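You operate a simulated robot arm through the tools that you are given. There is no shell and no other tool. Be economical: measure what you need, move in short steps, check, and stop when the job is done.

Carry out the task below with a simulated robot arm. There is one attempt and no reset: what you move stays moved.

Task
Dab glue on the wooden peg, push it into the rail and hang the shoe horn on it.
Fine: the hanging brush goes on the third peg.
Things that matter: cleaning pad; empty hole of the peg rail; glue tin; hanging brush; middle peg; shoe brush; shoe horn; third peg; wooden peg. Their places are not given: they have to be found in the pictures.

The check looks at the end state, three seconds after you hand in, the way a careful person would. Anything else that was tipped, shoved, dropped, spilled or broken makes it a failure.

Robot
A 7-joint arm with a two-finger parallel gripper, fixed in place. Base frame: the origin is at the foot of the arm, x ahead of it, y to its left, z up. Readings come in cm, degrees, newtons and seconds.
With the tool pointing down near the work surface it reaches from about 10 to 40 cm from the base axis. Its first joint turns from -115.0 to 115.0 degrees. Payload 3.91 kg.
The TCP is the grasp point between the finger pads, 3 cm short of the fingertips. In the tool frame z runs along the fingers and y along their closing line. The gripper opens to 11 cm. The fingers are 2 cm wide and 1 cm thick; the gripper's body (4.8 by 11.2 cm) begins 5.5 cm behind the TCP.
Orientation is that of the tool frame in the base frame, as a unit quaternion [x, y, z, w]. With the fingers straight down and closing along the base's y, the tool's x points along the base's -x, its y along +y and its z along -z.

Tools
- The arm moves only by the tool step_arm. Its argument "moves" is one flat list of numbers, 7 for each row, row after row: the gripper command, from -1 (shut) to 1 (fully open), values between in proportion, then the shift along the tool's x, y, z in units of 40 mm (1.0 is 40 mm), then the turn, a rotation vector about the tool's x, y, z in units of 4 degrees (1.0 is 4 degrees). In form: [claw, dx, dy, dz, wx, wy, wz, claw, dx, dy, dz, wx, wy, wz, ...]. A call has 1 to 8 rows; each row shifts and turns the commanded pose from where the row before left it, along the tool's axes as they then stand. A call with a number of a shift or a turn outside -1 to 1 is refused whole. Rows are played at 5 a second. More than 5 cm and 8.6 degrees between two rows, or a gripper value outside its range, and nothing of the call is played. Where a pose cannot be reached the arm comes as near as it can. A force on the tool above 40 N (or 10 N above the force at the start of the call, whichever is more), or a blocked arm, ends the call early, and 0.2 s more pass. The fingers move at their own pace (about 10.8 cm/s each) and stop on an object; they squeeze with about 22 N. The grip force told is the motor's: it shows also when the fingers shut on nothing. Time passes only in rows, and 0.2 s behind the last, so rows that do not move let the fingers close. The reply holds the time, the measured pose of the TCP, the force on the tool along the base axes, the opening and the grip force, in the units named above and with some noise, with the torque about the TCP (base axes, N m) and any sound that the robot's microphone picked up.
- Cameras (640 x 400 px; columns grow to the right, rows downward): "scene" is fixed at [4.92, -49.89, 152.59]; the picture's right is [0.58, -0.81, 0.00], its down [-0.52, -0.37, -0.77] and it looks along [0.63, 0.45, -0.64] (base axes); focal length 336 px, centre (320, 200). "wrist" rides on the gripper at [7.2, 1.7, -10.3] in the tool frame; the picture's right is [-0.23, 0.97, 0.00], its down [-0.76, -0.18, -0.62] and it looks along [-0.61, -0.14, 0.78] (tool axes); focal length 222 px, centre (320, 200).
- grab_frame(camera): a new picture of that camera. No time passes.
- lift_body(by): slides the trunk up (or, below 0, down) by that many cm; the arm rides with it, the base frame stays. It gives what a move gives, with no picture.
- pixel_to_xyz(camera, pixels): for up to 12 pixels [column, row] of the newest picture of that camera ("zoom" is the newest enlarged one), the place [x, y, z] in the base frame of the surface seen there, good to about 0.2 cm. No time passes.
- zoom(camera, box): a new picture of the part [left, top, right, bottom] of that camera's present view, enlarged. No time passes.
- sign_off(): hands the job in; it is judged then, once.

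Work in short steps. Measure before you move; look again where a grasp or a placing could have gone wrong, and mend it. You have 80 turns and 38 pictures in all, those below and enlarged ones among them. Open the gripper and draw the arm clear of the work before you hand the job in, unless the task says otherwise; then end with one line.

The tools are called by a JSON object that holds its "name" and its "arguments". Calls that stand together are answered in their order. step_arm: Moves the arm, as the interface text tells. Its arguments: {"type":"object","properties":{"moves":{"type":"array"}},"required":["moves"]} The other tools are called the same way: lift_body (by) slides the trunk up or down; grab_frame (camera) takes a picture; pixel_to_xyz (camera, pixels) gives the place of the surface under pixels of a picture; zoom (camera, box) takes an enlarged picture of a part of a camera's view; sign_off () hands the job in.

At the start:

```text
time_s: 0.0
eef_pos: [41.16, 3.82, 126.16]
tcp_rot: [0.0, 1.0, -0.001, 0.001]
contact_force: [0.2, 0.2, 0.5]
torque: [0.0, 0.01, 0.01]
finger_gap: 10.99
grasp_force: 0.0
trunk travel left (down, up): [-90.0, 9.0]
```

scene: 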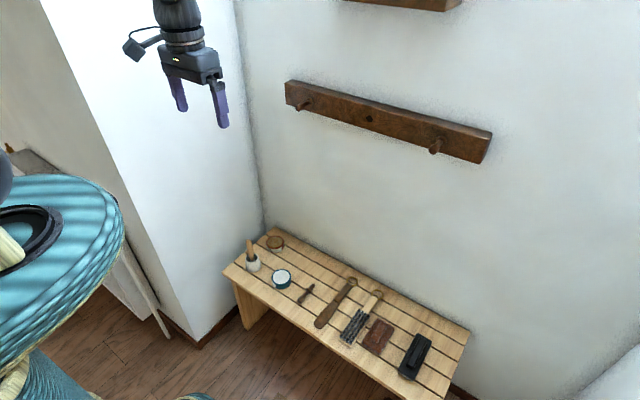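
wrist: 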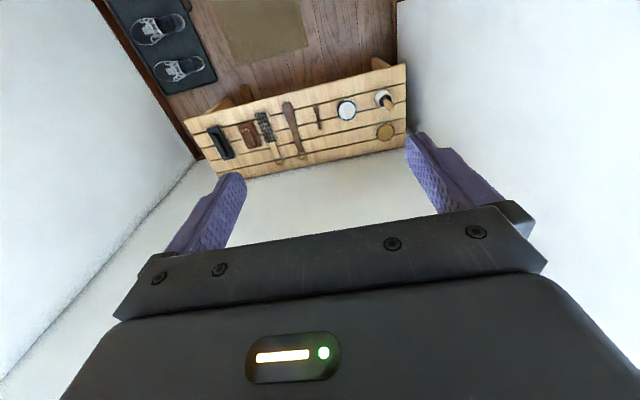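

I see a rail with two pegs and a hole near (368,118), and a bench with items around (280-430, 240-370). I zoom in on both.

{"name": "zoom", "arguments": {"camera": "scene", "box": [220, 220, 480, 400]}}

{"name": "zoom", "arguments": {"camera": "scene", "box": [270, 60, 510, 180]}}

```text
2.22 times, centred on (350, 310) of scene
```

zoom: 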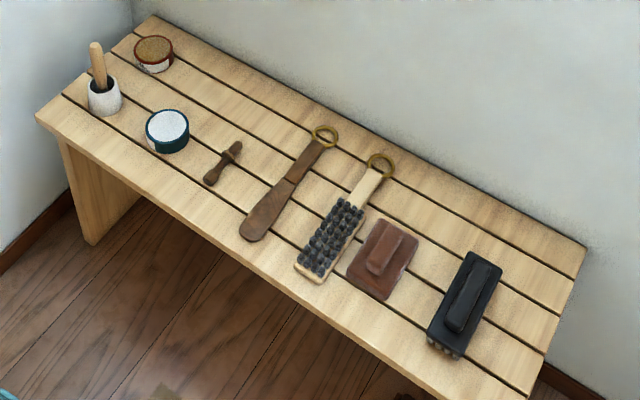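

```text
2.67 times, centred on (390, 120) of scene
```

zoom: 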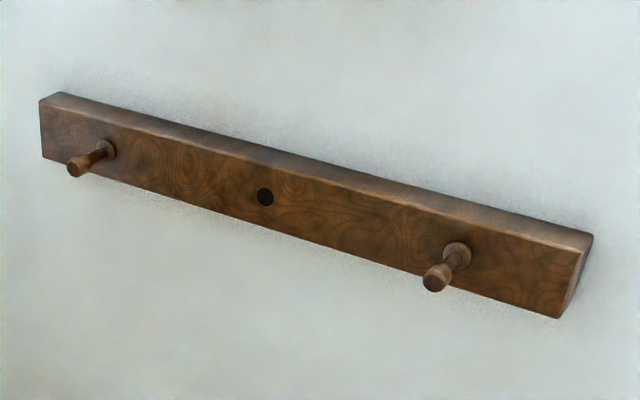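

The zoom is of the rail: hole at (265,197), pegs at (75,167)-(107,150) and (432,283)-(458,253). I measure them.

{"name": "pixel_to_xyz", "arguments": {"camera": "zoom", "pixels": [[265, 197], [252, 197], [279, 197], [265, 180], [265, 215], [75, 168], [108, 148], [92, 157], [434, 283], [458, 250], [570, 300], [45, 130]]}}

{"name": "pixel_to_xyz", "arguments": {"camera": "scene", "pixels": [[282, 276], [275, 240], [253, 265], [300, 300], [306, 293], [313, 286], [322, 320], [352, 280], [335, 305], [378, 293], [355, 325], [376, 336]]}}

{"name": "zoom", "arguments": {"camera": "scene", "box": [230, 225, 330, 315]}}

```text
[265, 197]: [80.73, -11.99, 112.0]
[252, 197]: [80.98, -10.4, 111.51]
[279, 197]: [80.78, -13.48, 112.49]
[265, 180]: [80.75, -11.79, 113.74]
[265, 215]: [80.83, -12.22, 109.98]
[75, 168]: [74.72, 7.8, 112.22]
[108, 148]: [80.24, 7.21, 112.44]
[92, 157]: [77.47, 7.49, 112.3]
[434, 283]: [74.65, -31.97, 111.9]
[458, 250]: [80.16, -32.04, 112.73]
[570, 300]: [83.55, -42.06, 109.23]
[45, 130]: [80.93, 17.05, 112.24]
```

```text
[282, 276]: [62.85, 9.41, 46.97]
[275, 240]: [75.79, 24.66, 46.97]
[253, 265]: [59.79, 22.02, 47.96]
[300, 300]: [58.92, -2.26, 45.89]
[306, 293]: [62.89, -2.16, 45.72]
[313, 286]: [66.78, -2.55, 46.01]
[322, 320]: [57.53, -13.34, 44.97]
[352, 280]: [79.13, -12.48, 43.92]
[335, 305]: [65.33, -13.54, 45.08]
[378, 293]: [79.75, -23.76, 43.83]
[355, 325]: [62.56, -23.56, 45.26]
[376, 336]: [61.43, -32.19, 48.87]
```

```text
4.44 times, centred on (280, 270) of scene
```

zoom: 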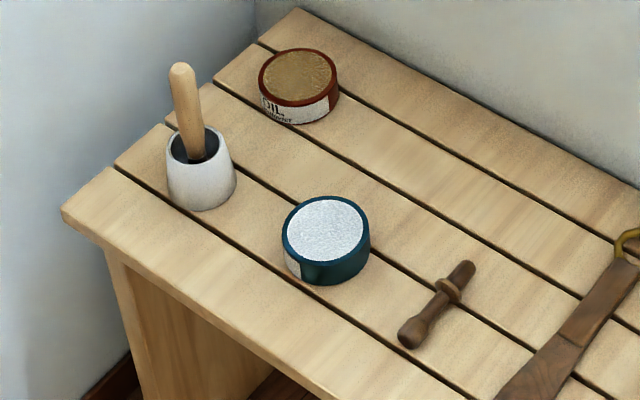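

The teal tin with white content at (62.9, 9.4, 47) looks like the glue (the brown one reads OIL). The peg lies along x at y≈-2.3 with its tenon towards +x. I lower the trunk toward the bench.

{"name": "lift_body", "arguments": {"by": -55}}

```text
refused: -55 is not a number from -40 to 40
```

The limit is 40 per call, so I lower in two steps.

{"name": "lift_body", "arguments": {"by": -40}}

{"name": "lift_body", "arguments": {"by": -20}}

{"name": "grab_frame", "arguments": {"camera": "wrist"}}

```text
time_s: 3.8
eef_pos: [41.66, 3.12, 85.94]
tcp_rot: [0.001, 1.0, 0.002, 0.0]
contact_force: [0.2, 0.0, 0.2]
torque: [-0.02, -0.02, 0.01]
finger_gap: 11.01
grasp_force: 0.0
trunk travel left (down, up): [-50.0, 49.0]
```

```text
time_s: 6.0
eef_pos: [41.62, 3.09, 65.82]
tcp_rot: [0.0, 1.0, 0.002, 0.0]
contact_force: [-0.7, 0.4, -0.4]
torque: [0.0, -0.01, -0.01]
finger_gap: 10.99
grasp_force: 0.0
trunk travel left (down, up): [-30.0, 69.0]
```

```text
32 pictures are left
```

wrist: 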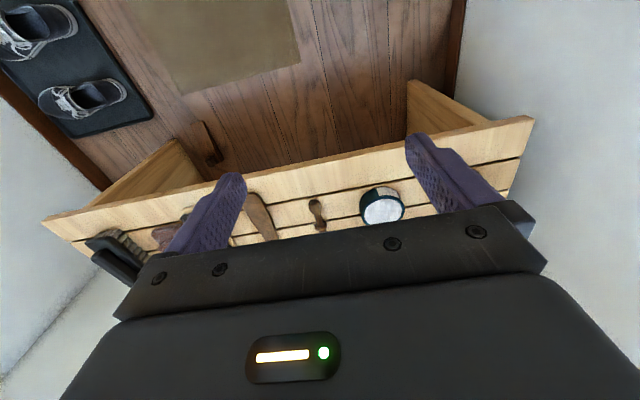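

The view is clear. I move forward 20 cm and to y≈-2.3 at this height, testing reach.

{"name": "step_arm", "arguments": {"moves": [-0.3, -1, -0.27, 0, 0, 0, 0, -0.3, -1, -0.27, 0, 0, 0, 0, -0.3, -1, -0.27, 0, 0, 0, 0, -0.3, -1, -0.27, 0, 0, 0, 0, -0.3, -1, -0.27, 0, 0, 0, 0, -0.3, 0, 0, 0, 0, 0, 0]}}

{"name": "grab_frame", "arguments": {"camera": "scene"}}

```text
time_s: 7.4
eef_pos: [61.62, -2.5, 65.81]
tcp_rot: [0.0, 1.0, 0.002, -0.001]
contact_force: [-0.1, 0.6, 1.0]
torque: [0.02, 0.01, -0.05]
finger_gap: 3.87
grasp_force: 0.2
trunk travel left (down, up): [-30.0, 69.0]
```

```text
31 pictures are left
```

scene: 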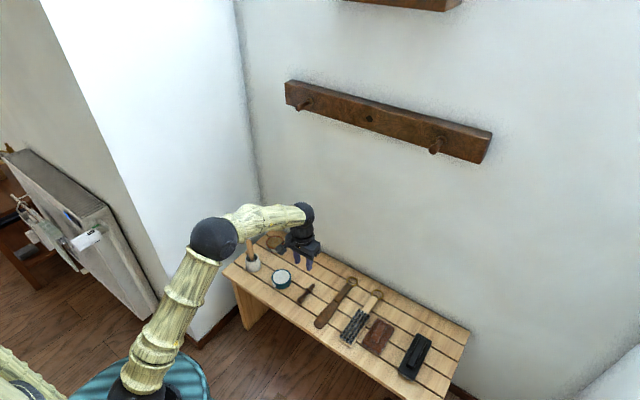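

Reach is good tool-down at x=61.6. I zoom on the peg and glue to measure accurately.

{"name": "zoom", "arguments": {"camera": "scene", "box": [262, 262, 334, 307]}}

```text
8.89 times, centred on (298, 284) of scene
```

zoom: 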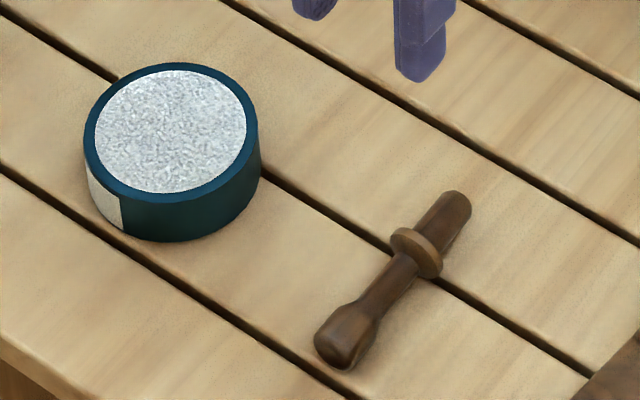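

Knob at (345,340), collar (417,252), tenon tip (460,200); tin top circle (170,130). I measure these.

{"name": "pixel_to_xyz", "arguments": {"camera": "zoom", "pixels": [[340, 345], [352, 322], [387, 285], [416, 250], [440, 220], [460, 197], [170, 130], [172, 67], [172, 196], [88, 140], [255, 130], [300, 300]]}}

```text
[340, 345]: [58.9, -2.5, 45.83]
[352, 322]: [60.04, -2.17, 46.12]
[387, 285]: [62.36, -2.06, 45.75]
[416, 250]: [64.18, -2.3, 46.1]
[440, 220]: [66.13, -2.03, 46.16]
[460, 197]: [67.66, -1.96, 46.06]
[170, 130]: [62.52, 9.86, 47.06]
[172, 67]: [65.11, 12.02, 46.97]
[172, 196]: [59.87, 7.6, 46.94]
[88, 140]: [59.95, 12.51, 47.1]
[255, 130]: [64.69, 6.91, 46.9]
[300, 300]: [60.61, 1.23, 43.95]
```

Bench is z≈43.95, peg axis y≈-2.2, z≈45.1, free shaft x 61–63.8. I descend vertically over x=62.4 first to a few cm above.

{"name": "step_arm", "arguments": {"moves": [-0.3, -0.195, 0.075, 1, 0, 0, 0, -0.3, 0, 0, 1, 0, 0, 0, -0.3, 0, 0, 1, 0, 0, 0, -0.3, 0, 0, 1, 0, 0, 0, -0.3, 0, 0, 0, 0, 0, 0]}}

{"name": "zoom", "arguments": {"camera": "scene", "box": [270, 255, 342, 300]}}

```text
time_s: 8.6
eef_pos: [62.42, -1.72, 49.78]
tcp_rot: [0.0, 1.0, 0.004, -0.001]
contact_force: [0.8, 0.6, -0.5]
torque: [-0.01, -0.02, 0.0]
finger_gap: 3.84
grasp_force: 0.1
trunk travel left (down, up): [-30.0, 69.0]
```

```text
8.89 times, centred on (306, 278) of scene
```

zoom: 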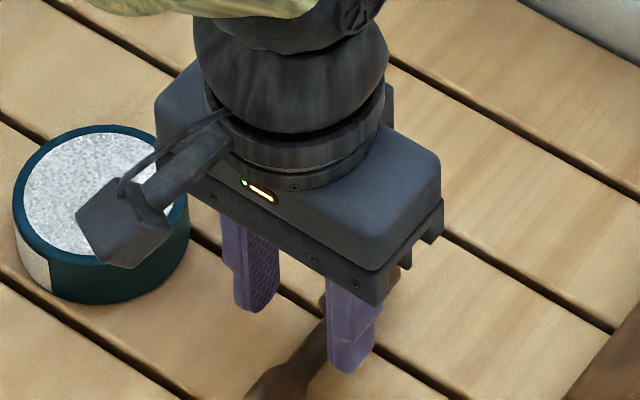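

The fingers straddle the shaft. I correct y by -0.45, descend 2.55 cm and close.

{"name": "step_arm", "arguments": {"moves": [-0.3, 0, -0.11, 0.3, 0, 0, 0, -0.3, 0, 0, 0.33, 0, 0, 0, -0.3, 0, 0, 0, 0, 0, 0, -1, 0, 0, 0, 0, 0, 0, -1, 0, 0, 0, 0, 0, 0, -1, 0, 0, 0, 0, 0, 0]}}

```text
time_s: 10.0
eef_pos: [62.4, -2.23, 47.34]
tcp_rot: [0.0, 1.0, 0.002, -0.001]
contact_force: [-0.2, -0.2, 0.4]
torque: [0.0, -0.02, 0.0]
finger_gap: 1.15
grasp_force: 22.2
trunk travel left (down, up): [-30.0, 69.0]
```

Peg gripped (1.15 cm). I lift 10 cm, then pitch the tenon down 28°.

{"name": "step_arm", "arguments": {"moves": [-1, 0, 0, -0.8, 0, 0, 0, -1, 0, 0, -0.9, 0, 0, 0, -1, 0, 0, -0.8, 0, 0, 0]}}

{"name": "step_arm", "arguments": {"moves": [-1, 0, 0, 0, 0, 1, 0, -1, 0, 0, 0, 0, 1, 0, -1, 0, 0, 0, 0, 1, 0, -1, 0, 0, 0, 0, 1, 0, -1, 0, 0, 0, 0, 1, 0, -1, 0, 0, 0, 0, 1, 0, -1, 0, 0, 0, 0, 1, 0, -1, 0, 0, 0, 0, 0, 0]}}

{"name": "zoom", "arguments": {"camera": "scene", "box": [262, 240, 342, 290]}}

```text
time_s: 10.8
eef_pos: [62.39, -2.25, 57.31]
tcp_rot: [0.0, 1.0, 0.002, -0.002]
contact_force: [-0.5, -0.6, -0.2]
torque: [0.01, 0.04, 0.0]
finger_gap: 1.14
grasp_force: 22.3
trunk travel left (down, up): [-30.0, 69.0]
```

```text
time_s: 12.6
eef_pos: [62.43, -2.29, 57.26]
tcp_rot: [-0.001, 0.97, 0.002, -0.244]
contact_force: [0.9, -0.1, -0.6]
torque: [0.01, -0.01, -0.01]
finger_gap: 1.16
grasp_force: 21.8
trunk travel left (down, up): [-30.0, 69.0]
```

```text
8.00 times, centred on (302, 265) of scene
```

zoom: 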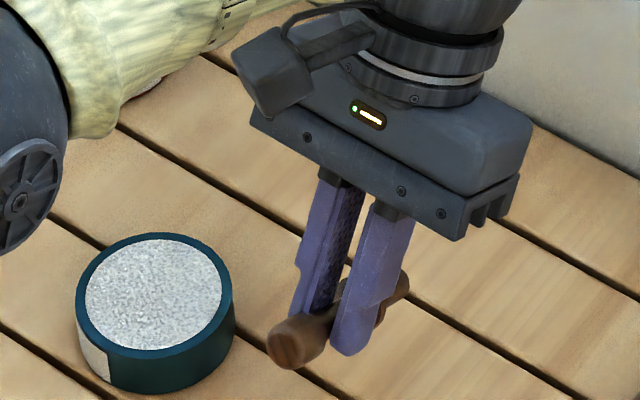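

Tenon points down-forward; tip is about (+3.5, 0, -5) from the TCP. Tin centre is (62.4, 9.8); I move above it (TCP x≈59, y≈9.8), still about 5 cm high.

{"name": "step_arm", "arguments": {"moves": [-1, 0.19, 0.75, 0.1, 0, 0, 0, -1, 0.19, 0.75, 0.1, 0, 0, 0, -1, 0.19, 0.75, 0.1, 0, 0, 0, -1, 0.19, 0.77, 0.1, 0, 0, 0, -1, 0, 0, 0, 0, 0, 0, -1, -0.35, 0, 0.66, 0, 0, 0, -1, 0, 0, 0, 0, 0, 0]}}

{"name": "grab_frame", "arguments": {"camera": "wrist"}}

{"name": "zoom", "arguments": {"camera": "scene", "box": [242, 240, 322, 290]}}

```text
time_s: 14.2
eef_pos: [58.86, 9.9, 54.33]
tcp_rot: [-0.001, 0.97, 0.003, -0.243]
contact_force: [0.4, 0.1, 0.2]
torque: [0.0, 0.02, 0.01]
finger_gap: 1.18
grasp_force: 22.1
trunk travel left (down, up): [-30.0, 69.0]
```

```text
27 pictures are left
```

wrist: 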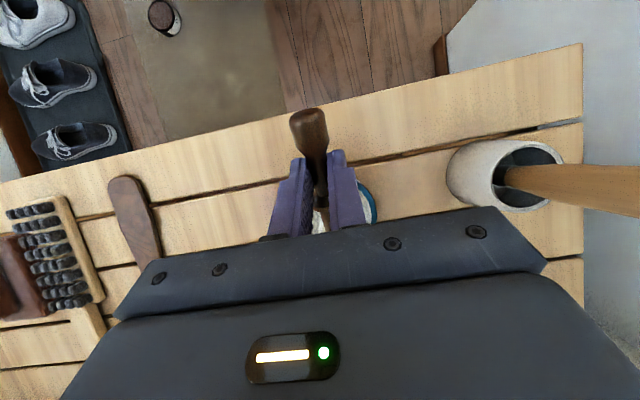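

```text
8.00 times, centred on (282, 265) of scene
```

zoom: 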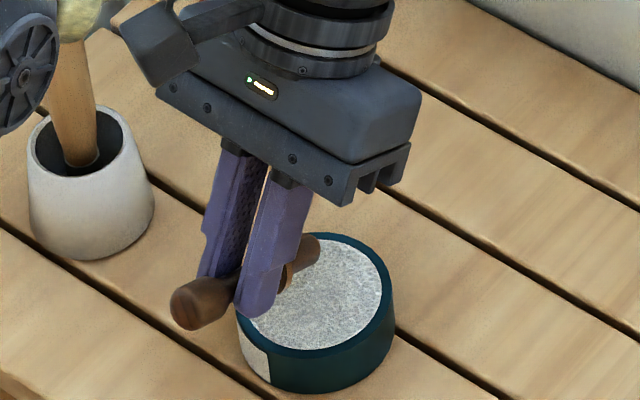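

The tenon tip is over the tin. The elbow wheel at (25,70) appears close to the stick at (70,60) in the zoom; I check the distances.

{"name": "pixel_to_xyz", "arguments": {"camera": "zoom", "pixels": [[25, 75], [15, 120], [72, 50], [85, 15], [305, 252], [160, 50], [100, 60]]}}

{"name": "grab_frame", "arguments": {"camera": "scene"}}

```text
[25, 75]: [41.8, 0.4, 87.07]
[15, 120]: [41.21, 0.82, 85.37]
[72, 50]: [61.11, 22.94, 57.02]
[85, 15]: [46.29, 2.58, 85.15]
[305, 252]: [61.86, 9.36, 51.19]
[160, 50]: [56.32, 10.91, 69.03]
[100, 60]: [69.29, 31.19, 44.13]
```

```text
25 pictures are left
```

scene: 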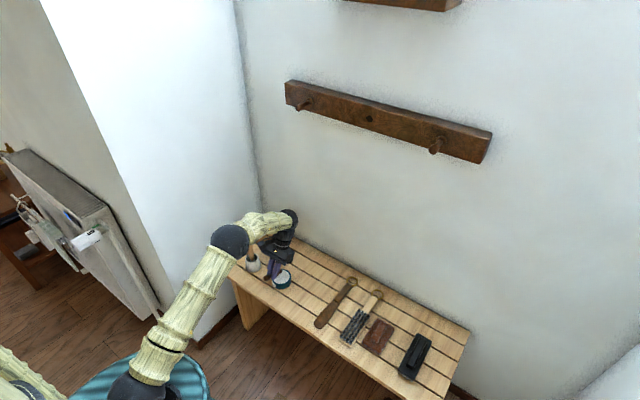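

Elbow is far above. I descend 1.9 cm, then in small steps to about 2.6 cm total, watching the force.

{"name": "step_arm", "arguments": {"moves": [-1, -0.11, 0, 0.21, 0, 0, 0, -1, -0.11, 0, 0.21, 0, 0, 0, -1, -0.035, 0, 0.066, 0, 0, 0, -1, -0.035, 0, 0.066, 0, 0, 0, -1, 0, 0, 0, 0, 0, 0]}}

{"name": "zoom", "arguments": {"camera": "scene", "box": [242, 245, 322, 295]}}

```text
time_s: 15.4
eef_pos: [58.92, 9.75, 51.98]
tcp_rot: [-0.001, 0.97, 0.003, -0.242]
contact_force: [-0.3, -0.7, 0.6]
torque: [0.01, -0.01, 0.0]
finger_gap: 1.17
grasp_force: 21.9
trunk travel left (down, up): [-30.0, 69.0]
```

```text
8.00 times, centred on (282, 270) of scene
```

zoom: 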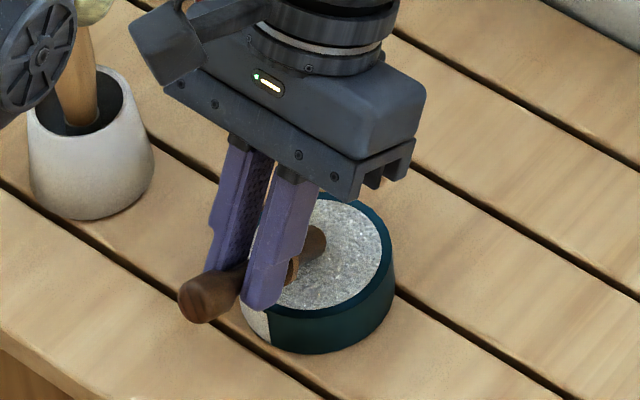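

Tip is right at the surface with no contact force. I go 0.6 cm further in small steps so the tip really enters the glue.

{"name": "step_arm", "arguments": {"moves": [-1, -0.024, 0, 0.044, 0, 0, 0, -1, -0.024, 0, 0.044, 0, 0, 0, -1, -0.024, 0, 0.044, 0, 0, 0, -1, 0, 0, 0, 0, 0, 0]}}

{"name": "zoom", "arguments": {"camera": "scene", "box": [262, 255, 310, 285]}}

```text
time_s: 16.4
eef_pos: [58.92, 9.76, 51.42]
tcp_rot: [-0.001, 0.97, 0.003, -0.241]
contact_force: [-5.4, -0.6, 13.3]
torque: [0.0, -0.3, 0.04]
finger_gap: 1.16
grasp_force: 22.1
trunk travel left (down, up): [-30.0, 69.0]
```

```text
13.33 times, centred on (286, 270) of scene
```

zoom: 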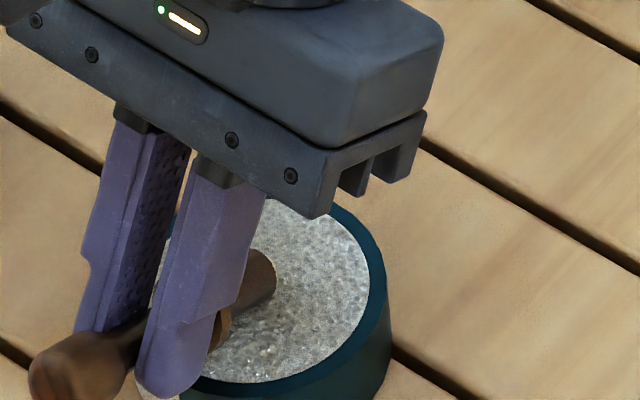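

The tip is pressed on the glue (13 N). I lift straight up and look at the tip.

{"name": "step_arm", "arguments": {"moves": [-1, 0.1, 0, -0.2, 0, 0, 0, -1, 0.35, 0, -0.66, 0, 0, 0, -1, 0.35, 0, -0.66, 0, 0, 0, -1, 0.2, 0, -0.4, 0, 0, 0, -1, 0, 0, 0, 0, 0, 0]}}

{"name": "zoom", "arguments": {"camera": "scene", "box": [258, 238, 314, 288]}}

```text
time_s: 17.6
eef_pos: [59.02, 9.68, 60.05]
tcp_rot: [-0.002, 0.97, 0.002, -0.243]
contact_force: [0.2, 0.2, -0.4]
torque: [-0.02, -0.02, 0.0]
finger_gap: 1.17
grasp_force: 22.1
trunk travel left (down, up): [-30.0, 69.0]
```

```text
8.00 times, centred on (286, 263) of scene
```

zoom: 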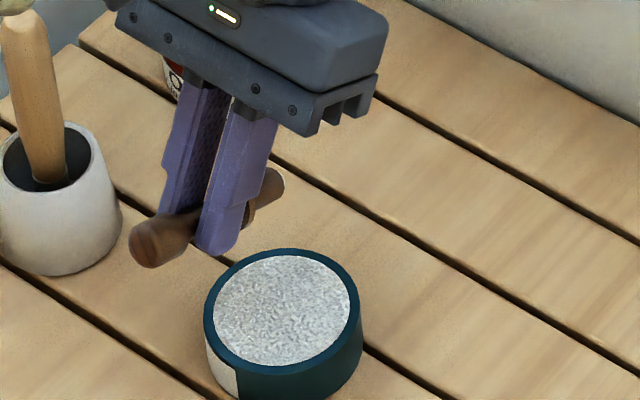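

The tin hasn't moved. I level the peg back (−28°) and move y towards −12.

{"name": "step_arm", "arguments": {"moves": [-1, 0, -0.75, 0, 0, -1, 0, -1, 0, -0.75, 0, 0, -1, 0, -1, 0, -0.75, 0, 0, -1, 0, -1, 0, -0.75, 0, 0, -1, 0, -1, 0, -0.75, 0, 0, -1, 0, -1, 0, -0.75, 0, 0, -1, 0, -1, 0, -0.75, 0, 0, -1, 0, -1, 0, -0.17, 0, 0, -0.05, 0]}}

{"name": "lift_body", "arguments": {"by": 40}}

{"name": "lift_body", "arguments": {"by": 15}}

{"name": "grab_frame", "arguments": {"camera": "scene"}}

```text
time_s: 19.4
eef_pos: [59.04, -12.29, 59.99]
tcp_rot: [0.0, 1.0, 0.003, 0.001]
contact_force: [-1.1, -1.0, 0.2]
torque: [-0.01, 0.03, -0.01]
finger_gap: 1.16
grasp_force: 22.0
trunk travel left (down, up): [-30.0, 69.0]
```

```text
time_s: 23.2
eef_pos: [58.97, -12.17, 100.06]
tcp_rot: [0.0, 1.0, 0.002, 0.0]
contact_force: [-0.1, 0.4, -0.1]
torque: [-0.03, 0.03, -0.02]
finger_gap: 1.15
grasp_force: 22.3
trunk travel left (down, up): [-70.0, 29.0]
```

```text
time_s: 25.0
eef_pos: [59.07, -12.01, 115.05]
tcp_rot: [0.0, 1.0, 0.003, 0.001]
contact_force: [-0.2, 0.7, -0.6]
torque: [-0.01, 0.03, 0.02]
finger_gap: 1.16
grasp_force: 21.8
trunk travel left (down, up): [-85.0, 14.0]
```

```text
21 pictures are left
```

scene: 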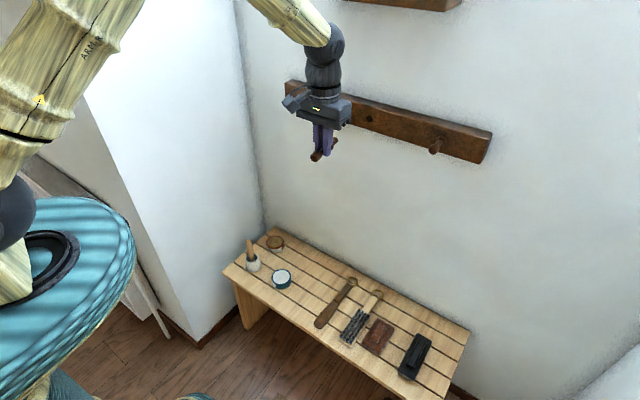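

Now a close look at the held peg to measure its line before inserting.

{"name": "zoom", "arguments": {"camera": "scene", "box": [300, 130, 348, 165]}}

```text
11.43 times, centred on (324, 148) of scene
```

zoom: 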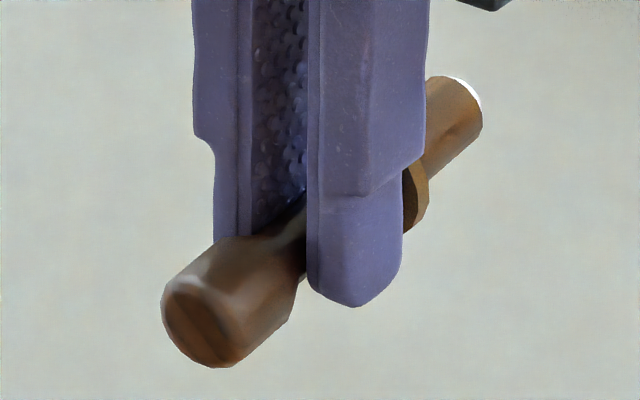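

White glue is visible on the tenon end. I measure points along knob and tenon for pitch and yaw.

{"name": "pixel_to_xyz", "arguments": {"camera": "zoom", "pixels": [[203, 322], [237, 290], [262, 265], [437, 148], [456, 115], [465, 97], [480, 100], [472, 82], [432, 80], [418, 205], [175, 300], [228, 345]]}}

```text
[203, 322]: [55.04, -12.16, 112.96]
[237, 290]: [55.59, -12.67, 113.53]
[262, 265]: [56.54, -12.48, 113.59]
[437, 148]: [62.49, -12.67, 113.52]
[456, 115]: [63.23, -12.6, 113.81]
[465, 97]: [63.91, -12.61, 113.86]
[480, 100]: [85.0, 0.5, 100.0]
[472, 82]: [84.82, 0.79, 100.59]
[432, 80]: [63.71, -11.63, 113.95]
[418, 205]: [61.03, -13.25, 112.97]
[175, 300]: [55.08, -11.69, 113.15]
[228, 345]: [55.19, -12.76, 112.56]
```

The peg is nearly level: tip axis ≈ (64.4, -12.15, 113.1), hole (80.7, -12.05, 112.0). I check the shelf above first.

{"name": "pixel_to_xyz", "arguments": {"camera": "scene", "pixels": [[355, 0], [440, 9], [458, 2], [420, 4], [320, 90], [400, 104], [330, 40], [300, 20]]}}

{"name": "step_arm", "arguments": {"moves": [-1, -0.8, 0, 0.07, 0, 0, 0, -1, -0.8, 0, 0.07, 0, 0, 0, -1, -0.8, 0.02, 0.07, 0, 0, 0, -1, -0.7, 0, 0.07, 0, 0, 0, -1, 0, 0, 0, 0, 0, 0]}}

{"name": "zoom", "arguments": {"camera": "scene", "box": [334, 100, 382, 135]}}

```text
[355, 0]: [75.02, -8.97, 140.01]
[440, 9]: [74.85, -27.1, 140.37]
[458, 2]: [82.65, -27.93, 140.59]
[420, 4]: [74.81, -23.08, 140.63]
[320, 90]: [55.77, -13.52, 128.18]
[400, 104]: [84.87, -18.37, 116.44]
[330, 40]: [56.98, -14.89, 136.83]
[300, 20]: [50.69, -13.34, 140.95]
```

```text
time_s: 26.2
eef_pos: [71.23, -12.17, 113.83]
tcp_rot: [0.0, 1.0, 0.003, 0.0]
contact_force: [-0.1, -0.5, -0.6]
torque: [0.0, -0.04, 0.01]
finger_gap: 1.17
grasp_force: 21.8
trunk travel left (down, up): [-85.0, 14.0]
```

```text
11.43 times, centred on (358, 118) of scene
```

zoom: 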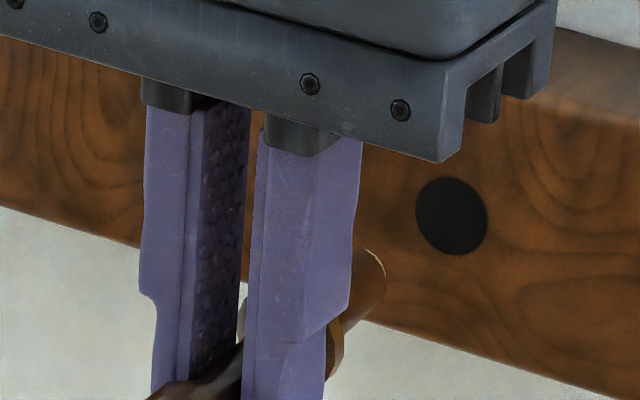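

The shelf above has its underside at z≈140 and front at x=75, so the wrist would foul it with the arm coming from above. I retreat and lower the trunk while raising the arm so the forearm comes from lower.

{"name": "step_arm", "arguments": {"moves": [-1, 0.9, 0, 0, 0, 0, 0, -1, 0.9, 0, 0, 0, 0, 0, -1, 0.9, 0, 0, 0, 0, 0, -1, 0, 0, 0, 0, 0, 0]}}

{"name": "lift_body", "arguments": {"by": -26}}

{"name": "step_arm", "arguments": {"moves": [-1, 0, 0, -0.95, 0, 0, 0, -1, 0, 0, -0.95, 0, 0, 0, -1, 0, 0, -0.95, 0, 0, 0, -1, 0, 0, -0.95, 0, 0, 0, -1, 0, 0, -0.95, 0, 0, 0, -1, 0, 0, -0.95, 0, 0, 0, -1, 0, 0, -0.8, 0, 0, 0, -1, 0, 0, 0, 0, 0, 0]}}

{"name": "grab_frame", "arguments": {"camera": "scene"}}

```text
time_s: 27.2
eef_pos: [60.56, -12.07, 113.86]
tcp_rot: [0.001, 1.0, 0.002, 0.001]
contact_force: [0.2, 0.8, -0.2]
torque: [-0.02, 0.03, 0.0]
finger_gap: 1.18
grasp_force: 21.8
trunk travel left (down, up): [-85.0, 14.0]
```

```text
time_s: 29.9
eef_pos: [60.48, -12.09, 88.0]
tcp_rot: [0.001, 1.0, 0.003, 0.001]
contact_force: [-0.8, 0.8, -0.4]
torque: [-0.01, -0.02, -0.02]
finger_gap: 1.16
grasp_force: 22.1
trunk travel left (down, up): [-59.0, 40.0]
```

```text
time_s: 31.6
eef_pos: [60.6, -12.13, 113.92]
tcp_rot: [0.0, 1.0, 0.003, 0.0]
contact_force: [-1.1, -1.0, -0.4]
torque: [-0.03, 0.02, 0.02]
finger_gap: 1.17
grasp_force: 22.1
trunk travel left (down, up): [-59.0, 40.0]
```

```text
18 pictures are left
```

scene: 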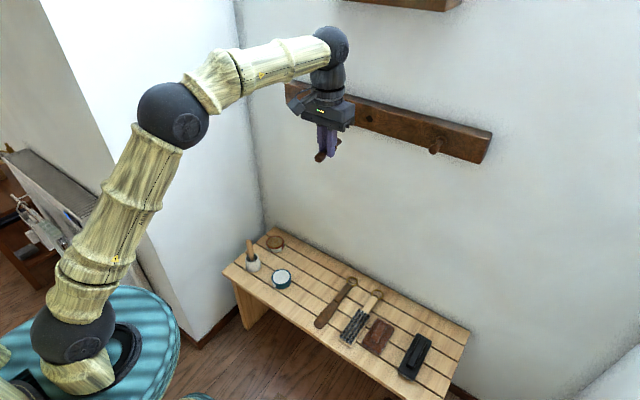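

The forearm is now nearly level. I measure the wrist sphere top (328,28), forearm and rail top/bottom edges.

{"name": "pixel_to_xyz", "arguments": {"camera": "scene", "pixels": [[328, 28], [335, 30], [320, 31], [333, 48], [300, 38], [265, 48], [240, 52], [400, 108], [420, 112], [400, 133], [170, 90], [420, 138]]}}

```text
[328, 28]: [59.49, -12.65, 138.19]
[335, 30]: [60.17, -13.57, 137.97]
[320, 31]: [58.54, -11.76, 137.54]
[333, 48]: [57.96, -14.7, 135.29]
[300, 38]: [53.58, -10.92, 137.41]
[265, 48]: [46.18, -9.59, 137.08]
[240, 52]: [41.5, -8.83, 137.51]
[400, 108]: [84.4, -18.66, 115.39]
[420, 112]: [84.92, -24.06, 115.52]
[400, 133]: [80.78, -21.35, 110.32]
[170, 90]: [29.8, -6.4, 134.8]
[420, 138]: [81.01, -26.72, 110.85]
```

Wrist top is 138.3 with the shelf underside at 140: about 1.7 cm clear, forearm lower. I advance to TCP x≈72.3 and view alignment.

{"name": "step_arm", "arguments": {"moves": [-1, -0.75, 0.05, 0, 0, 0, 0, -1, -0.75, 0, 0, 0, 0, 0, -1, -0.75, 0, 0, 0, 0, 0, -1, -0.7, 0, 0, 0, 0, 0, -1, 0, 0, 0, 0, 0, 0]}}

{"name": "zoom", "arguments": {"camera": "scene", "box": [340, 100, 388, 135]}}

```text
time_s: 32.9
eef_pos: [67.57, -10.9, 111.25]
tcp_rot: [0.0, 1.0, 0.002, 0.001]
contact_force: [-0.2, -0.5, 0.7]
torque: [0.0, 0.0, 0.02]
finger_gap: 1.15
grasp_force: 21.9
out of reach, approached as far as the arm can: row 3, 4
trunk travel left (down, up): [-59.0, 40.0]
```

```text
11.43 times, centred on (364, 118) of scene
```

zoom: 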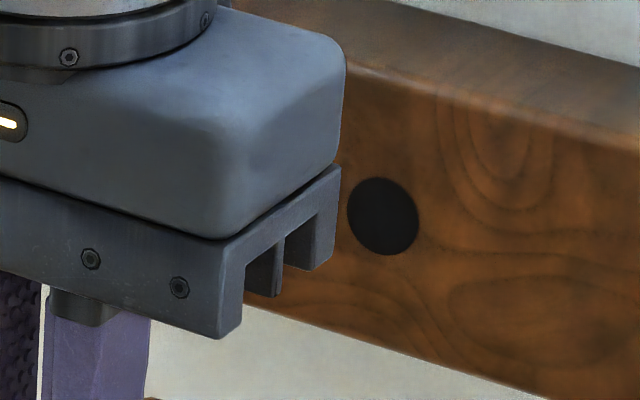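

Out of reach with the trunk this low. I measure the shoulder position to choose a trunk height.

{"name": "pixel_to_xyz", "arguments": {"camera": "scene", "pixels": [[75, 330], [60, 320], [172, 112], [330, 48], [85, 300], [50, 375]]}}

```text
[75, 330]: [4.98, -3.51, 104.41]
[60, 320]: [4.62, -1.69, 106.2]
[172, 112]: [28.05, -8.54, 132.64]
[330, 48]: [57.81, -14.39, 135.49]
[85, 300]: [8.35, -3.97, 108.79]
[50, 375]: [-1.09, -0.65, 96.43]
```

Tool-down can't reach the rail (wrist reach ≈68 cm), so I need a forward-tilted grip. The collar keeps the glued tenon off the bench, so I'll set the peg back where it lay and regrip with ~36° tilt. First retreat.

{"name": "step_arm", "arguments": {"moves": [-1, 0.9, 0, 0, 0, 0, 0, -1, 0.9, 0, 0, 0, 0, 0, -1, 0, 0, 0, 0, 0, 0]}}

{"name": "lift_body", "arguments": {"by": -29}}

```text
time_s: 33.6
eef_pos: [62.86, -11.38, 112.42]
tcp_rot: [0.0, 1.0, 0.003, 0.003]
contact_force: [-0.3, 0.4, -0.1]
torque: [-0.02, -0.01, 0.02]
finger_gap: 1.16
grasp_force: 21.9
out of reach, approached as far as the arm can: row 1
trunk travel left (down, up): [-59.0, 40.0]
```

```text
time_s: 36.6
eef_pos: [63.06, -11.38, 83.31]
tcp_rot: [0.0, 1.0, 0.004, 0.001]
contact_force: [-0.4, 0.3, -0.6]
torque: [0.01, 0.02, -0.01]
finger_gap: 1.15
grasp_force: 21.8
trunk travel left (down, up): [-30.0, 69.0]
```

Now down toward the bench above the original peg place.

{"name": "step_arm", "arguments": {"moves": [-1, 0, 0.325, 0.9, 0, 0, 0, -1, 0, 0.325, 0.9, 0, 0, 0, -1, 0, 0.325, 0.9, 0, 0, 0, -1, 0, 0.325, 0.9, 0, 0, 0, -1, 0, 0.325, 0.9, 0, 0, 0, -1, 0, 0.325, 0.9, 0, 0, 0, -1, 0, 0.325, 0.9, 0, 0, 0, -1, 0, 0, 0, 0, 0, 0]}}

```text
time_s: 38.4
eef_pos: [63.06, -2.31, 58.15]
tcp_rot: [0.0, 1.0, 0.002, 0.001]
contact_force: [0.0, 0.3, -1.4]
torque: [0.01, 0.02, -0.03]
finger_gap: 1.17
grasp_force: 21.5
trunk travel left (down, up): [-30.0, 69.0]
```

I descend to 47.45 with x≈62.4, checking contact force, before releasing.

{"name": "step_arm", "arguments": {"moves": [-1, 0.15, 0, 0.85, 0, 0, 0, -1, 0, 0, 0.85, 0, 0, 0, -1, 0, 0, 0.8, 0, 0, 0, -1, 0, 0, 0.12, 0, 0, 0, -1, 0, 0, 0.06, 0, 0, 0, -1, 0, 0, 0, 0, 0, 0]}}

```text
time_s: 39.8
eef_pos: [62.47, -2.19, 47.44]
tcp_rot: [0.0, 1.0, 0.003, 0.001]
contact_force: [-0.2, -0.7, 0.0]
torque: [0.0, 0.03, 0.01]
finger_gap: 1.16
grasp_force: 22.1
trunk travel left (down, up): [-30.0, 69.0]
```

No contact yet; 0.08 cm lower and open gently, then rise 8 cm.

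{"name": "step_arm", "arguments": {"moves": [-1, 0, 0, 0.025, 0, 0, 0, -0.7, 0, 0, 0, 0, 0, 0, -0.5, 0, 0, 0, 0, 0, 0, -0.4, 0, 0, 0, 0, 0, 0, -0.4, 0, 0, -0.5, 0, 0, 0, -0.4, 0, 0, -0.8, 0, 0, 0, -0.4, 0, 0, -0.8, 0, 0, 0, -0.4, 0, 0, 0, 0, 0, 0]}}

{"name": "zoom", "arguments": {"camera": "scene", "box": [280, 265, 336, 305]}}

```text
time_s: 41.6
eef_pos: [62.4, -2.09, 55.62]
tcp_rot: [0.0, 1.0, 0.003, 0.001]
contact_force: [0.8, 0.0, -0.5]
torque: [0.0, 0.02, 0.01]
finger_gap: 3.28
grasp_force: 0.1
trunk travel left (down, up): [-30.0, 69.0]
```

```text
10.00 times, centred on (308, 285) of scene
```

zoom: 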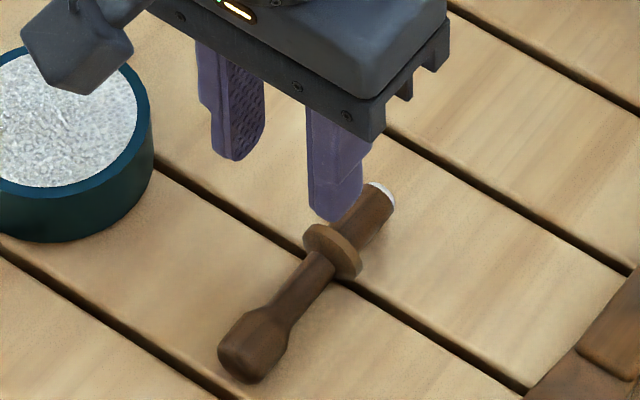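

The peg rests neatly with glue on its tip. I measure it again.

{"name": "pixel_to_xyz", "arguments": {"camera": "zoom", "pixels": [[240, 360], [262, 325], [287, 300], [312, 270], [330, 245], [345, 240], [358, 215], [372, 195], [420, 300]]}}

```text
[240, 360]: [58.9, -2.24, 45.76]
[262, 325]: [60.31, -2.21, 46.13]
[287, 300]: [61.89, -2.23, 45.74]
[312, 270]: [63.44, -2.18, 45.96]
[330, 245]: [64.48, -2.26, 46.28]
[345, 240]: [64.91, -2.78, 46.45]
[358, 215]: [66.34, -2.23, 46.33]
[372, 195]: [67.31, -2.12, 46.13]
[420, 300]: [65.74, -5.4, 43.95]
```

I tilt the tool forward 36° in place, away from the peg.

{"name": "step_arm", "arguments": {"moves": [-0.4, 0, 0, 0, 0, -1, 0, -0.4, 0, 0, 0, 0, -1, 0, -0.4, 0, 0, 0, 0, -1, 0, -0.4, 0, 0, 0, 0, -1, 0, -0.4, 0, 0, 0, 0, -1, 0, -0.4, 0, 0, 0, 0, -1, 0, -0.4, 0, 0, 0, 0, -1, 0, -0.4, 0, 0, 0, 0, -1, 0]}}

{"name": "step_arm", "arguments": {"moves": [-0.4, 0, 0, 0, 0, -1, 0, -0.4, 0, 0, 0, 0, 0, 0]}}

```text
time_s: 43.4
eef_pos: [62.55, -2.16, 55.72]
tcp_rot: [0.001, 0.961, 0.002, 0.278]
contact_force: [-0.3, -0.9, 0.7]
torque: [0.01, 0.01, 0.0]
finger_gap: 3.28
grasp_force: 0.1
trunk travel left (down, up): [-30.0, 69.0]
```

```text
time_s: 44.0
eef_pos: [62.39, -2.2, 55.83]
tcp_rot: [0.002, 0.951, 0.002, 0.309]
contact_force: [-0.3, 0.3, -0.1]
torque: [0.01, 0.01, 0.03]
finger_gap: 3.26
grasp_force: 0.2
trunk travel left (down, up): [-30.0, 69.0]
```

Now down to z≈49 then 47.2 at TCP x≈61.1.

{"name": "step_arm", "arguments": {"moves": [-0.4, 0.42, 0.03, 0.4, 0, 0, 0, -0.4, 0.42, 0, 0.4, 0, 0, 0, -0.4, 0.415, 0, 0.39, 0, 0, 0, -0.4, 0, 0, 0, 0, 0, 0]}}

{"name": "zoom", "arguments": {"camera": "scene", "box": [272, 265, 328, 305]}}

```text
time_s: 45.0
eef_pos: [61.33, -2.13, 48.99]
tcp_rot: [0.001, 0.951, 0.002, 0.31]
contact_force: [0.6, 0.0, 0.4]
torque: [-0.03, -0.04, 0.01]
finger_gap: 3.29
grasp_force: 0.1
trunk travel left (down, up): [-30.0, 69.0]
```

```text
10.00 times, centred on (300, 285) of scene
```

zoom: 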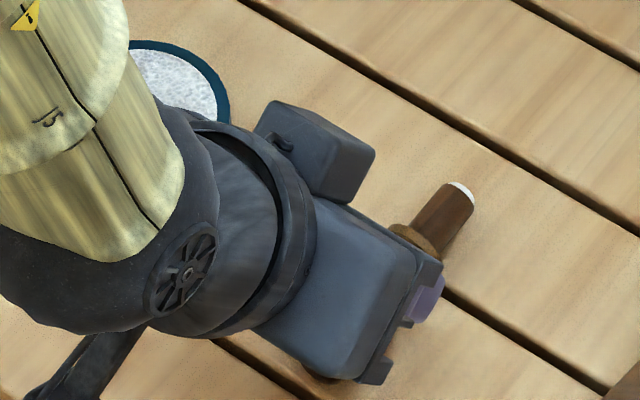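

All clear. I go down the last 1.8 cm and close.

{"name": "step_arm", "arguments": {"moves": [-0.4, 0.145, 0.01, 0.17, 0, 0, 0, -0.4, 0.145, 0, 0.17, 0, 0, 0, -0.4, 0, 0, 0, 0, 0, 0, -1, 0, 0, 0, 0, 0, 0, -1, 0, 0, 0, 0, 0, 0, -1, 0, 0, 0, 0, 0, 0]}}

```text
time_s: 46.4
eef_pos: [61.14, -2.08, 47.2]
tcp_rot: [0.001, 0.951, 0.003, 0.31]
contact_force: [1.2, -1.0, 2.2]
torque: [0.02, -0.06, 0.01]
finger_gap: 1.16
grasp_force: 22.0
trunk travel left (down, up): [-30.0, 69.0]
```

Gripped at 36° tilt. I lift 12 cm, shift to y≈-12, then raise the trunk 45.

{"name": "step_arm", "arguments": {"moves": [-1, -0.59, 0, -0.8, 0, 0, 0, -1, -0.59, 0, -0.8, 0, 0, 0, -1, -0.59, 0, -0.8, 0, 0, 0, -1, 0, -0.83, 0, 0, 0, 0, -1, 0, -0.83, 0, 0, 0, 0, -1, 0, -0.83, 0, 0, 0, 0, -1, 0, 0, 0, 0, 0, 0]}}

{"name": "lift_body", "arguments": {"by": 40}}

{"name": "lift_body", "arguments": {"by": 6}}

```text
time_s: 48.0
eef_pos: [61.06, -12.07, 59.33]
tcp_rot: [-0.001, 0.951, 0.003, 0.309]
contact_force: [0.9, -0.1, -0.3]
torque: [0.01, 0.0, -0.01]
finger_gap: 1.18
grasp_force: 21.7
trunk travel left (down, up): [-30.0, 69.0]
```

```text
time_s: 51.8
eef_pos: [61.09, -11.9, 99.16]
tcp_rot: [0.001, 0.951, 0.003, 0.31]
contact_force: [0.0, -1.0, -0.7]
torque: [-0.04, 0.01, 0.02]
finger_gap: 1.15
grasp_force: 21.9
trunk travel left (down, up): [-70.0, 29.0]
```

```text
time_s: 52.8
eef_pos: [61.09, -12.07, 105.2]
tcp_rot: [0.001, 0.951, 0.003, 0.309]
contact_force: [-0.1, 0.5, 0.5]
torque: [-0.03, 0.0, 0.0]
finger_gap: 1.16
grasp_force: 22.5
trunk travel left (down, up): [-76.0, 23.0]
```

I raise 8.75 cm by arm and move forward 6 cm, then look at peg and hole.

{"name": "step_arm", "arguments": {"moves": [-1, -0.43, 0, -0.59, 0, 0, 0, -1, -0.43, 0, -0.59, 0, 0, 0, -1, -0.43, 0, -0.59, 0, 0, 0, -1, -0.6, 0, 0.44, 0, 0, 0, -1, -0.6, 0, 0.44, 0, 0, 0, -1, 0, 0, 0, 0, 0, 0]}}

{"name": "zoom", "arguments": {"camera": "scene", "box": [320, 95, 392, 145]}}

```text
time_s: 54.2
eef_pos: [67.13, -11.98, 113.83]
tcp_rot: [0.0, 0.951, 0.003, 0.31]
contact_force: [0.5, 0.7, -0.4]
torque: [-0.05, 0.0, 0.0]
finger_gap: 1.17
grasp_force: 22.2
trunk travel left (down, up): [-76.0, 23.0]
```

```text
8.00 times, centred on (356, 120) of scene
```

zoom: 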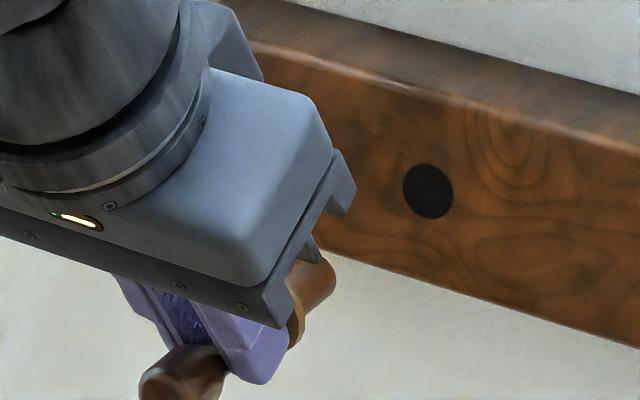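

Hole centre at about (428,191), knob (165,380), tenon (318,285). I measure peg and hole in this same view.

{"name": "pixel_to_xyz", "arguments": {"camera": "zoom", "pixels": [[428, 191], [404, 186], [453, 198], [425, 165], [431, 217], [322, 275], [312, 295], [318, 285], [328, 268], [152, 385], [180, 365], [202, 355]]}}

```text
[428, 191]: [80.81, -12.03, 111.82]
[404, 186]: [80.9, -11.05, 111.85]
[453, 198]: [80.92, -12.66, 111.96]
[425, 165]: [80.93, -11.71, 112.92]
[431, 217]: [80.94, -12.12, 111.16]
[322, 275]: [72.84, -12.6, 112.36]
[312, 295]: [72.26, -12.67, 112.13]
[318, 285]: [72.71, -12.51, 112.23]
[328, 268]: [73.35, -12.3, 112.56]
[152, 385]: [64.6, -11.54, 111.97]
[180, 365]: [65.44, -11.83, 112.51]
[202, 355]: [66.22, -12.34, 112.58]
```

Peg axis ≈ y -12.05, z ≈ 111.8; hole ≈ (-11.95, 112.0). I raise 0.15, shift y +0.08, advance 4.5 cm and look again.

{"name": "step_arm", "arguments": {"moves": [-1, -0.022, 0.02, -0.03, 0, 0, 0, -1, -0.45, 0, 0.33, 0, 0, 0, -1, -0.46, 0, 0.33, 0, 0, 0, -1, 0, 0, 0, 0, 0, 0]}}

{"name": "zoom", "arguments": {"camera": "scene", "box": [336, 98, 384, 132]}}

```text
time_s: 55.2
eef_pos: [71.49, -11.79, 114.28]
tcp_rot: [0.0, 0.951, 0.003, 0.309]
contact_force: [0.4, -0.7, -0.6]
torque: [0.01, 0.01, -0.04]
finger_gap: 1.17
grasp_force: 21.7
trunk travel left (down, up): [-76.0, 23.0]
```

```text
11.76 times, centred on (360, 115) of scene
```

zoom: 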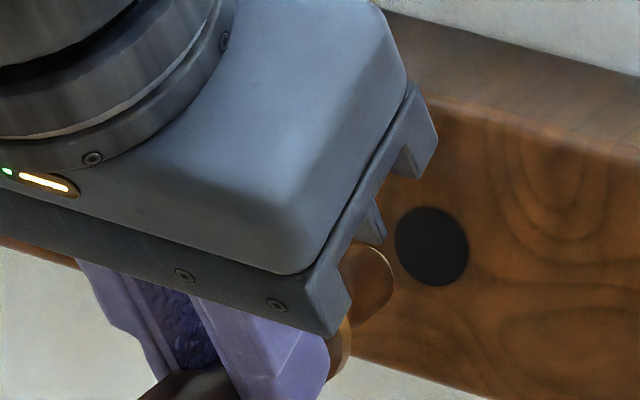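

Readings (z 114.28, y −11.79) and the projection both say to lower ~0.3 and shift y ~−0.2. I correct and advance 1.7 cm.

{"name": "step_arm", "arguments": {"moves": [-1, 0.044, -0.05, 0.06, 0, 0, 0, -1, 0, 0, 0, 0, 0, 0, -1, -0.34, 0, 0.25, 0, 0, 0, -1, 0, 0, 0, 0, 0, 0]}}

{"name": "zoom", "arguments": {"camera": "scene", "box": [344, 100, 384, 125]}}

```text
time_s: 56.2
eef_pos: [73.08, -12.09, 113.99]
tcp_rot: [0.002, 0.951, 0.002, 0.309]
contact_force: [-0.5, -0.7, 0.0]
torque: [-0.02, 0.04, 0.01]
finger_gap: 1.17
grasp_force: 22.0
trunk travel left (down, up): [-76.0, 23.0]
```

```text
16.00 times, centred on (364, 112) of scene
```

zoom: 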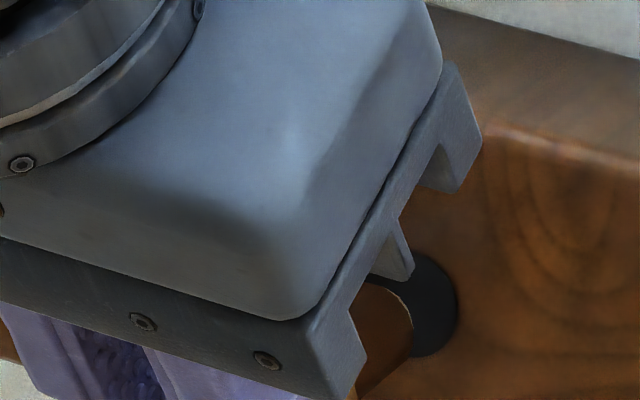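

The tip projects right onto the hole (within ~0.1 cm). I advance in small steps, watching the force.

{"name": "step_arm", "arguments": {"moves": [-1, -0.08, -0.01, 0.059, 0, 0, 0, -1, -0.08, 0, 0.059, 0, 0, 0, -1, -0.08, 0, 0.059, 0, 0, 0, -1, -0.08, 0, 0.059, 0, 0, 0, -1, 0, 0, 0, 0, 0, 0]}}

```text
time_s: 57.4
eef_pos: [74.81, -12.14, 113.87]
tcp_rot: [0.001, 0.951, 0.003, 0.309]
contact_force: [0.5, 1.5, 0.2]
torque: [0.0, -0.05, 0.03]
finger_gap: 1.16
grasp_force: 21.8
trunk travel left (down, up): [-76.0, 23.0]
```

No resistance; the tip should be entering. I continue 1.6 cm.

{"name": "step_arm", "arguments": {"moves": [-1, -0.08, 0, 0.059, 0, 0, 0, -1, -0.08, 0, 0.059, 0, 0, 0, -1, -0.08, 0, 0.059, 0, 0, 0, -1, -0.08, 0, 0.059, 0, 0, 0, -1, 0, 0, 0, 0, 0, 0]}}

{"name": "zoom", "arguments": {"camera": "scene", "box": [340, 95, 396, 135]}}

```text
time_s: 58.6
eef_pos: [76.47, -12.22, 113.78]
tcp_rot: [0.001, 0.951, 0.003, 0.31]
contact_force: [-0.4, 1.5, 0.6]
torque: [0.08, -0.02, 0.09]
finger_gap: 1.18
grasp_force: 21.6
trunk travel left (down, up): [-76.0, 23.0]
```

```text
10.00 times, centred on (368, 115) of scene
```

zoom: 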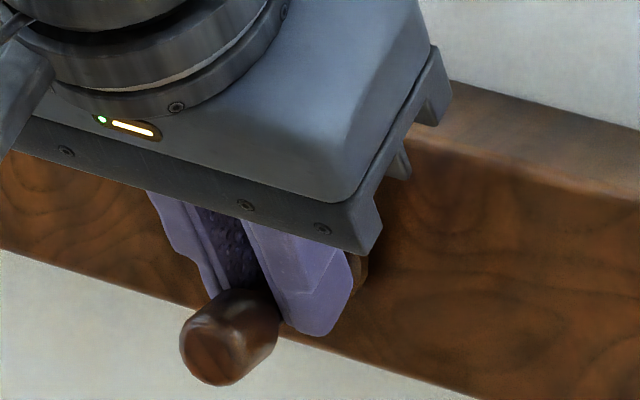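

It is going in. I continue with a slight y/z correction until the collar seats.

{"name": "step_arm", "arguments": {"moves": [-1, -0.07, 0.015, 0.03, 0, 0, 0, -1, -0.06, 0.01, 0.044, 0, 0, 0, -1, -0.06, 0, 0.044, 0, 0, 0, -1, -0.04, 0, 0.03, 0, 0, 0, -1, 0, 0, 0, 0, 0, 0]}}

```text
time_s: 59.8
eef_pos: [77.24, -12.12, 113.99]
tcp_rot: [0.001, 0.951, 0.002, 0.309]
contact_force: [-18.5, -0.4, -1.2]
torque: [-0.06, 0.63, -0.01]
finger_gap: 1.18
grasp_force: 21.7
trunk travel left (down, up): [-76.0, 23.0]
```

Resistance −18.5 N at x=77.24, near the expected seat (77.4). I push 0.3 cm more to seat it fully.

{"name": "step_arm", "arguments": {"moves": [-1, -0.03, 0, 0.022, 0, 0, 0, -1, -0.03, 0, 0.022, 0, 0, 0, -1, 0, 0, 0, 0, 0, 0]}}

{"name": "zoom", "arguments": {"camera": "scene", "box": [348, 100, 388, 135]}}

```text
time_s: 60.6
eef_pos: [77.52, -12.12, 113.99]
tcp_rot: [0.001, 0.951, 0.002, 0.311]
contact_force: [-20.1, -0.7, 0.1]
torque: [-0.01, 0.59, 0.04]
finger_gap: 1.17
grasp_force: 21.9
trunk travel left (down, up): [-76.0, 23.0]
```

```text
11.43 times, centred on (368, 118) of scene
```

zoom: 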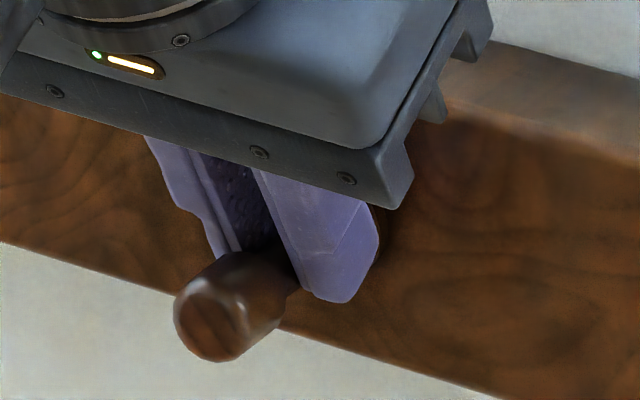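

Steady 20 N while moving 0.28 cm: still sliding. I measure the knob face (expected x≈74.7 when seated).

{"name": "pixel_to_xyz", "arguments": {"camera": "zoom", "pixels": [[207, 325], [195, 310], [222, 340], [375, 240], [380, 220], [345, 290]]}}

```text
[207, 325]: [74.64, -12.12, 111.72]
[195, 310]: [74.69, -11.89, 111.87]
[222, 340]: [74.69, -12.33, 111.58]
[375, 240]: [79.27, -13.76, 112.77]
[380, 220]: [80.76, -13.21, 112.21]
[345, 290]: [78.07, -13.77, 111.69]
```

Knob face at 74.67 matches the other pegs: seated. One tiny last push, then open and withdraw along the tool axis.

{"name": "step_arm", "arguments": {"moves": [-1, -0.03, 0, 0.022, 0, 0, 0, -1, 0, 0, 0, 0, 0, 0]}}

{"name": "step_arm", "arguments": {"moves": [-0.6, 0.04, 0, -0.03, 0, 0, 0, -0.3, 0, 0, 0, 0, 0, 0, -0.3, 0, 0, 0, 0, 0, 0, -0.3, 0, 0, -0.5, 0, 0, 0, -0.3, 0, 0, -0.9, 0, 0, 0, -0.3, 0, 0, -0.9, 0, 0, 0, -0.3, 0.5, 0, -0.7, 0, 0, 0, -0.3, 0, 0, 0, 0, 0, 0]}}

{"name": "zoom", "arguments": {"camera": "scene", "box": [280, 75, 470, 180]}}

```text
time_s: 61.2
eef_pos: [77.67, -12.05, 114.06]
tcp_rot: [0.001, 0.95, 0.002, 0.311]
contact_force: [-20.7, 0.4, -0.4]
torque: [0.02, 0.62, 0.02]
finger_gap: 1.17
grasp_force: 21.9
trunk travel left (down, up): [-76.0, 23.0]
```

```text
time_s: 63.0
eef_pos: [69.08, -11.98, 122.29]
tcp_rot: [0.001, 0.951, 0.003, 0.309]
contact_force: [0.1, -0.7, -0.4]
torque: [-0.03, 0.0, 0.04]
finger_gap: 3.84
grasp_force: 0.0
trunk travel left (down, up): [-76.0, 23.0]
```

```text
3.37 times, centred on (375, 128) of scene
```

zoom: 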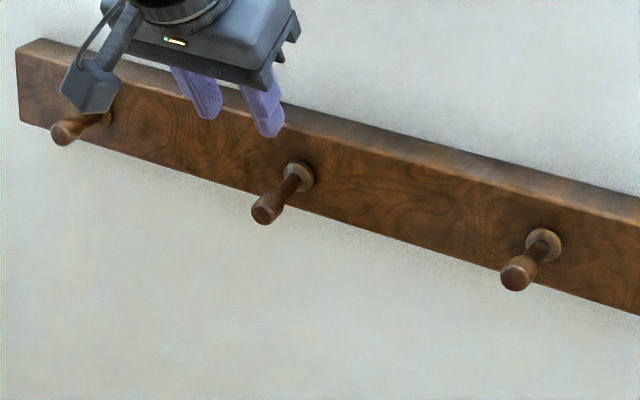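

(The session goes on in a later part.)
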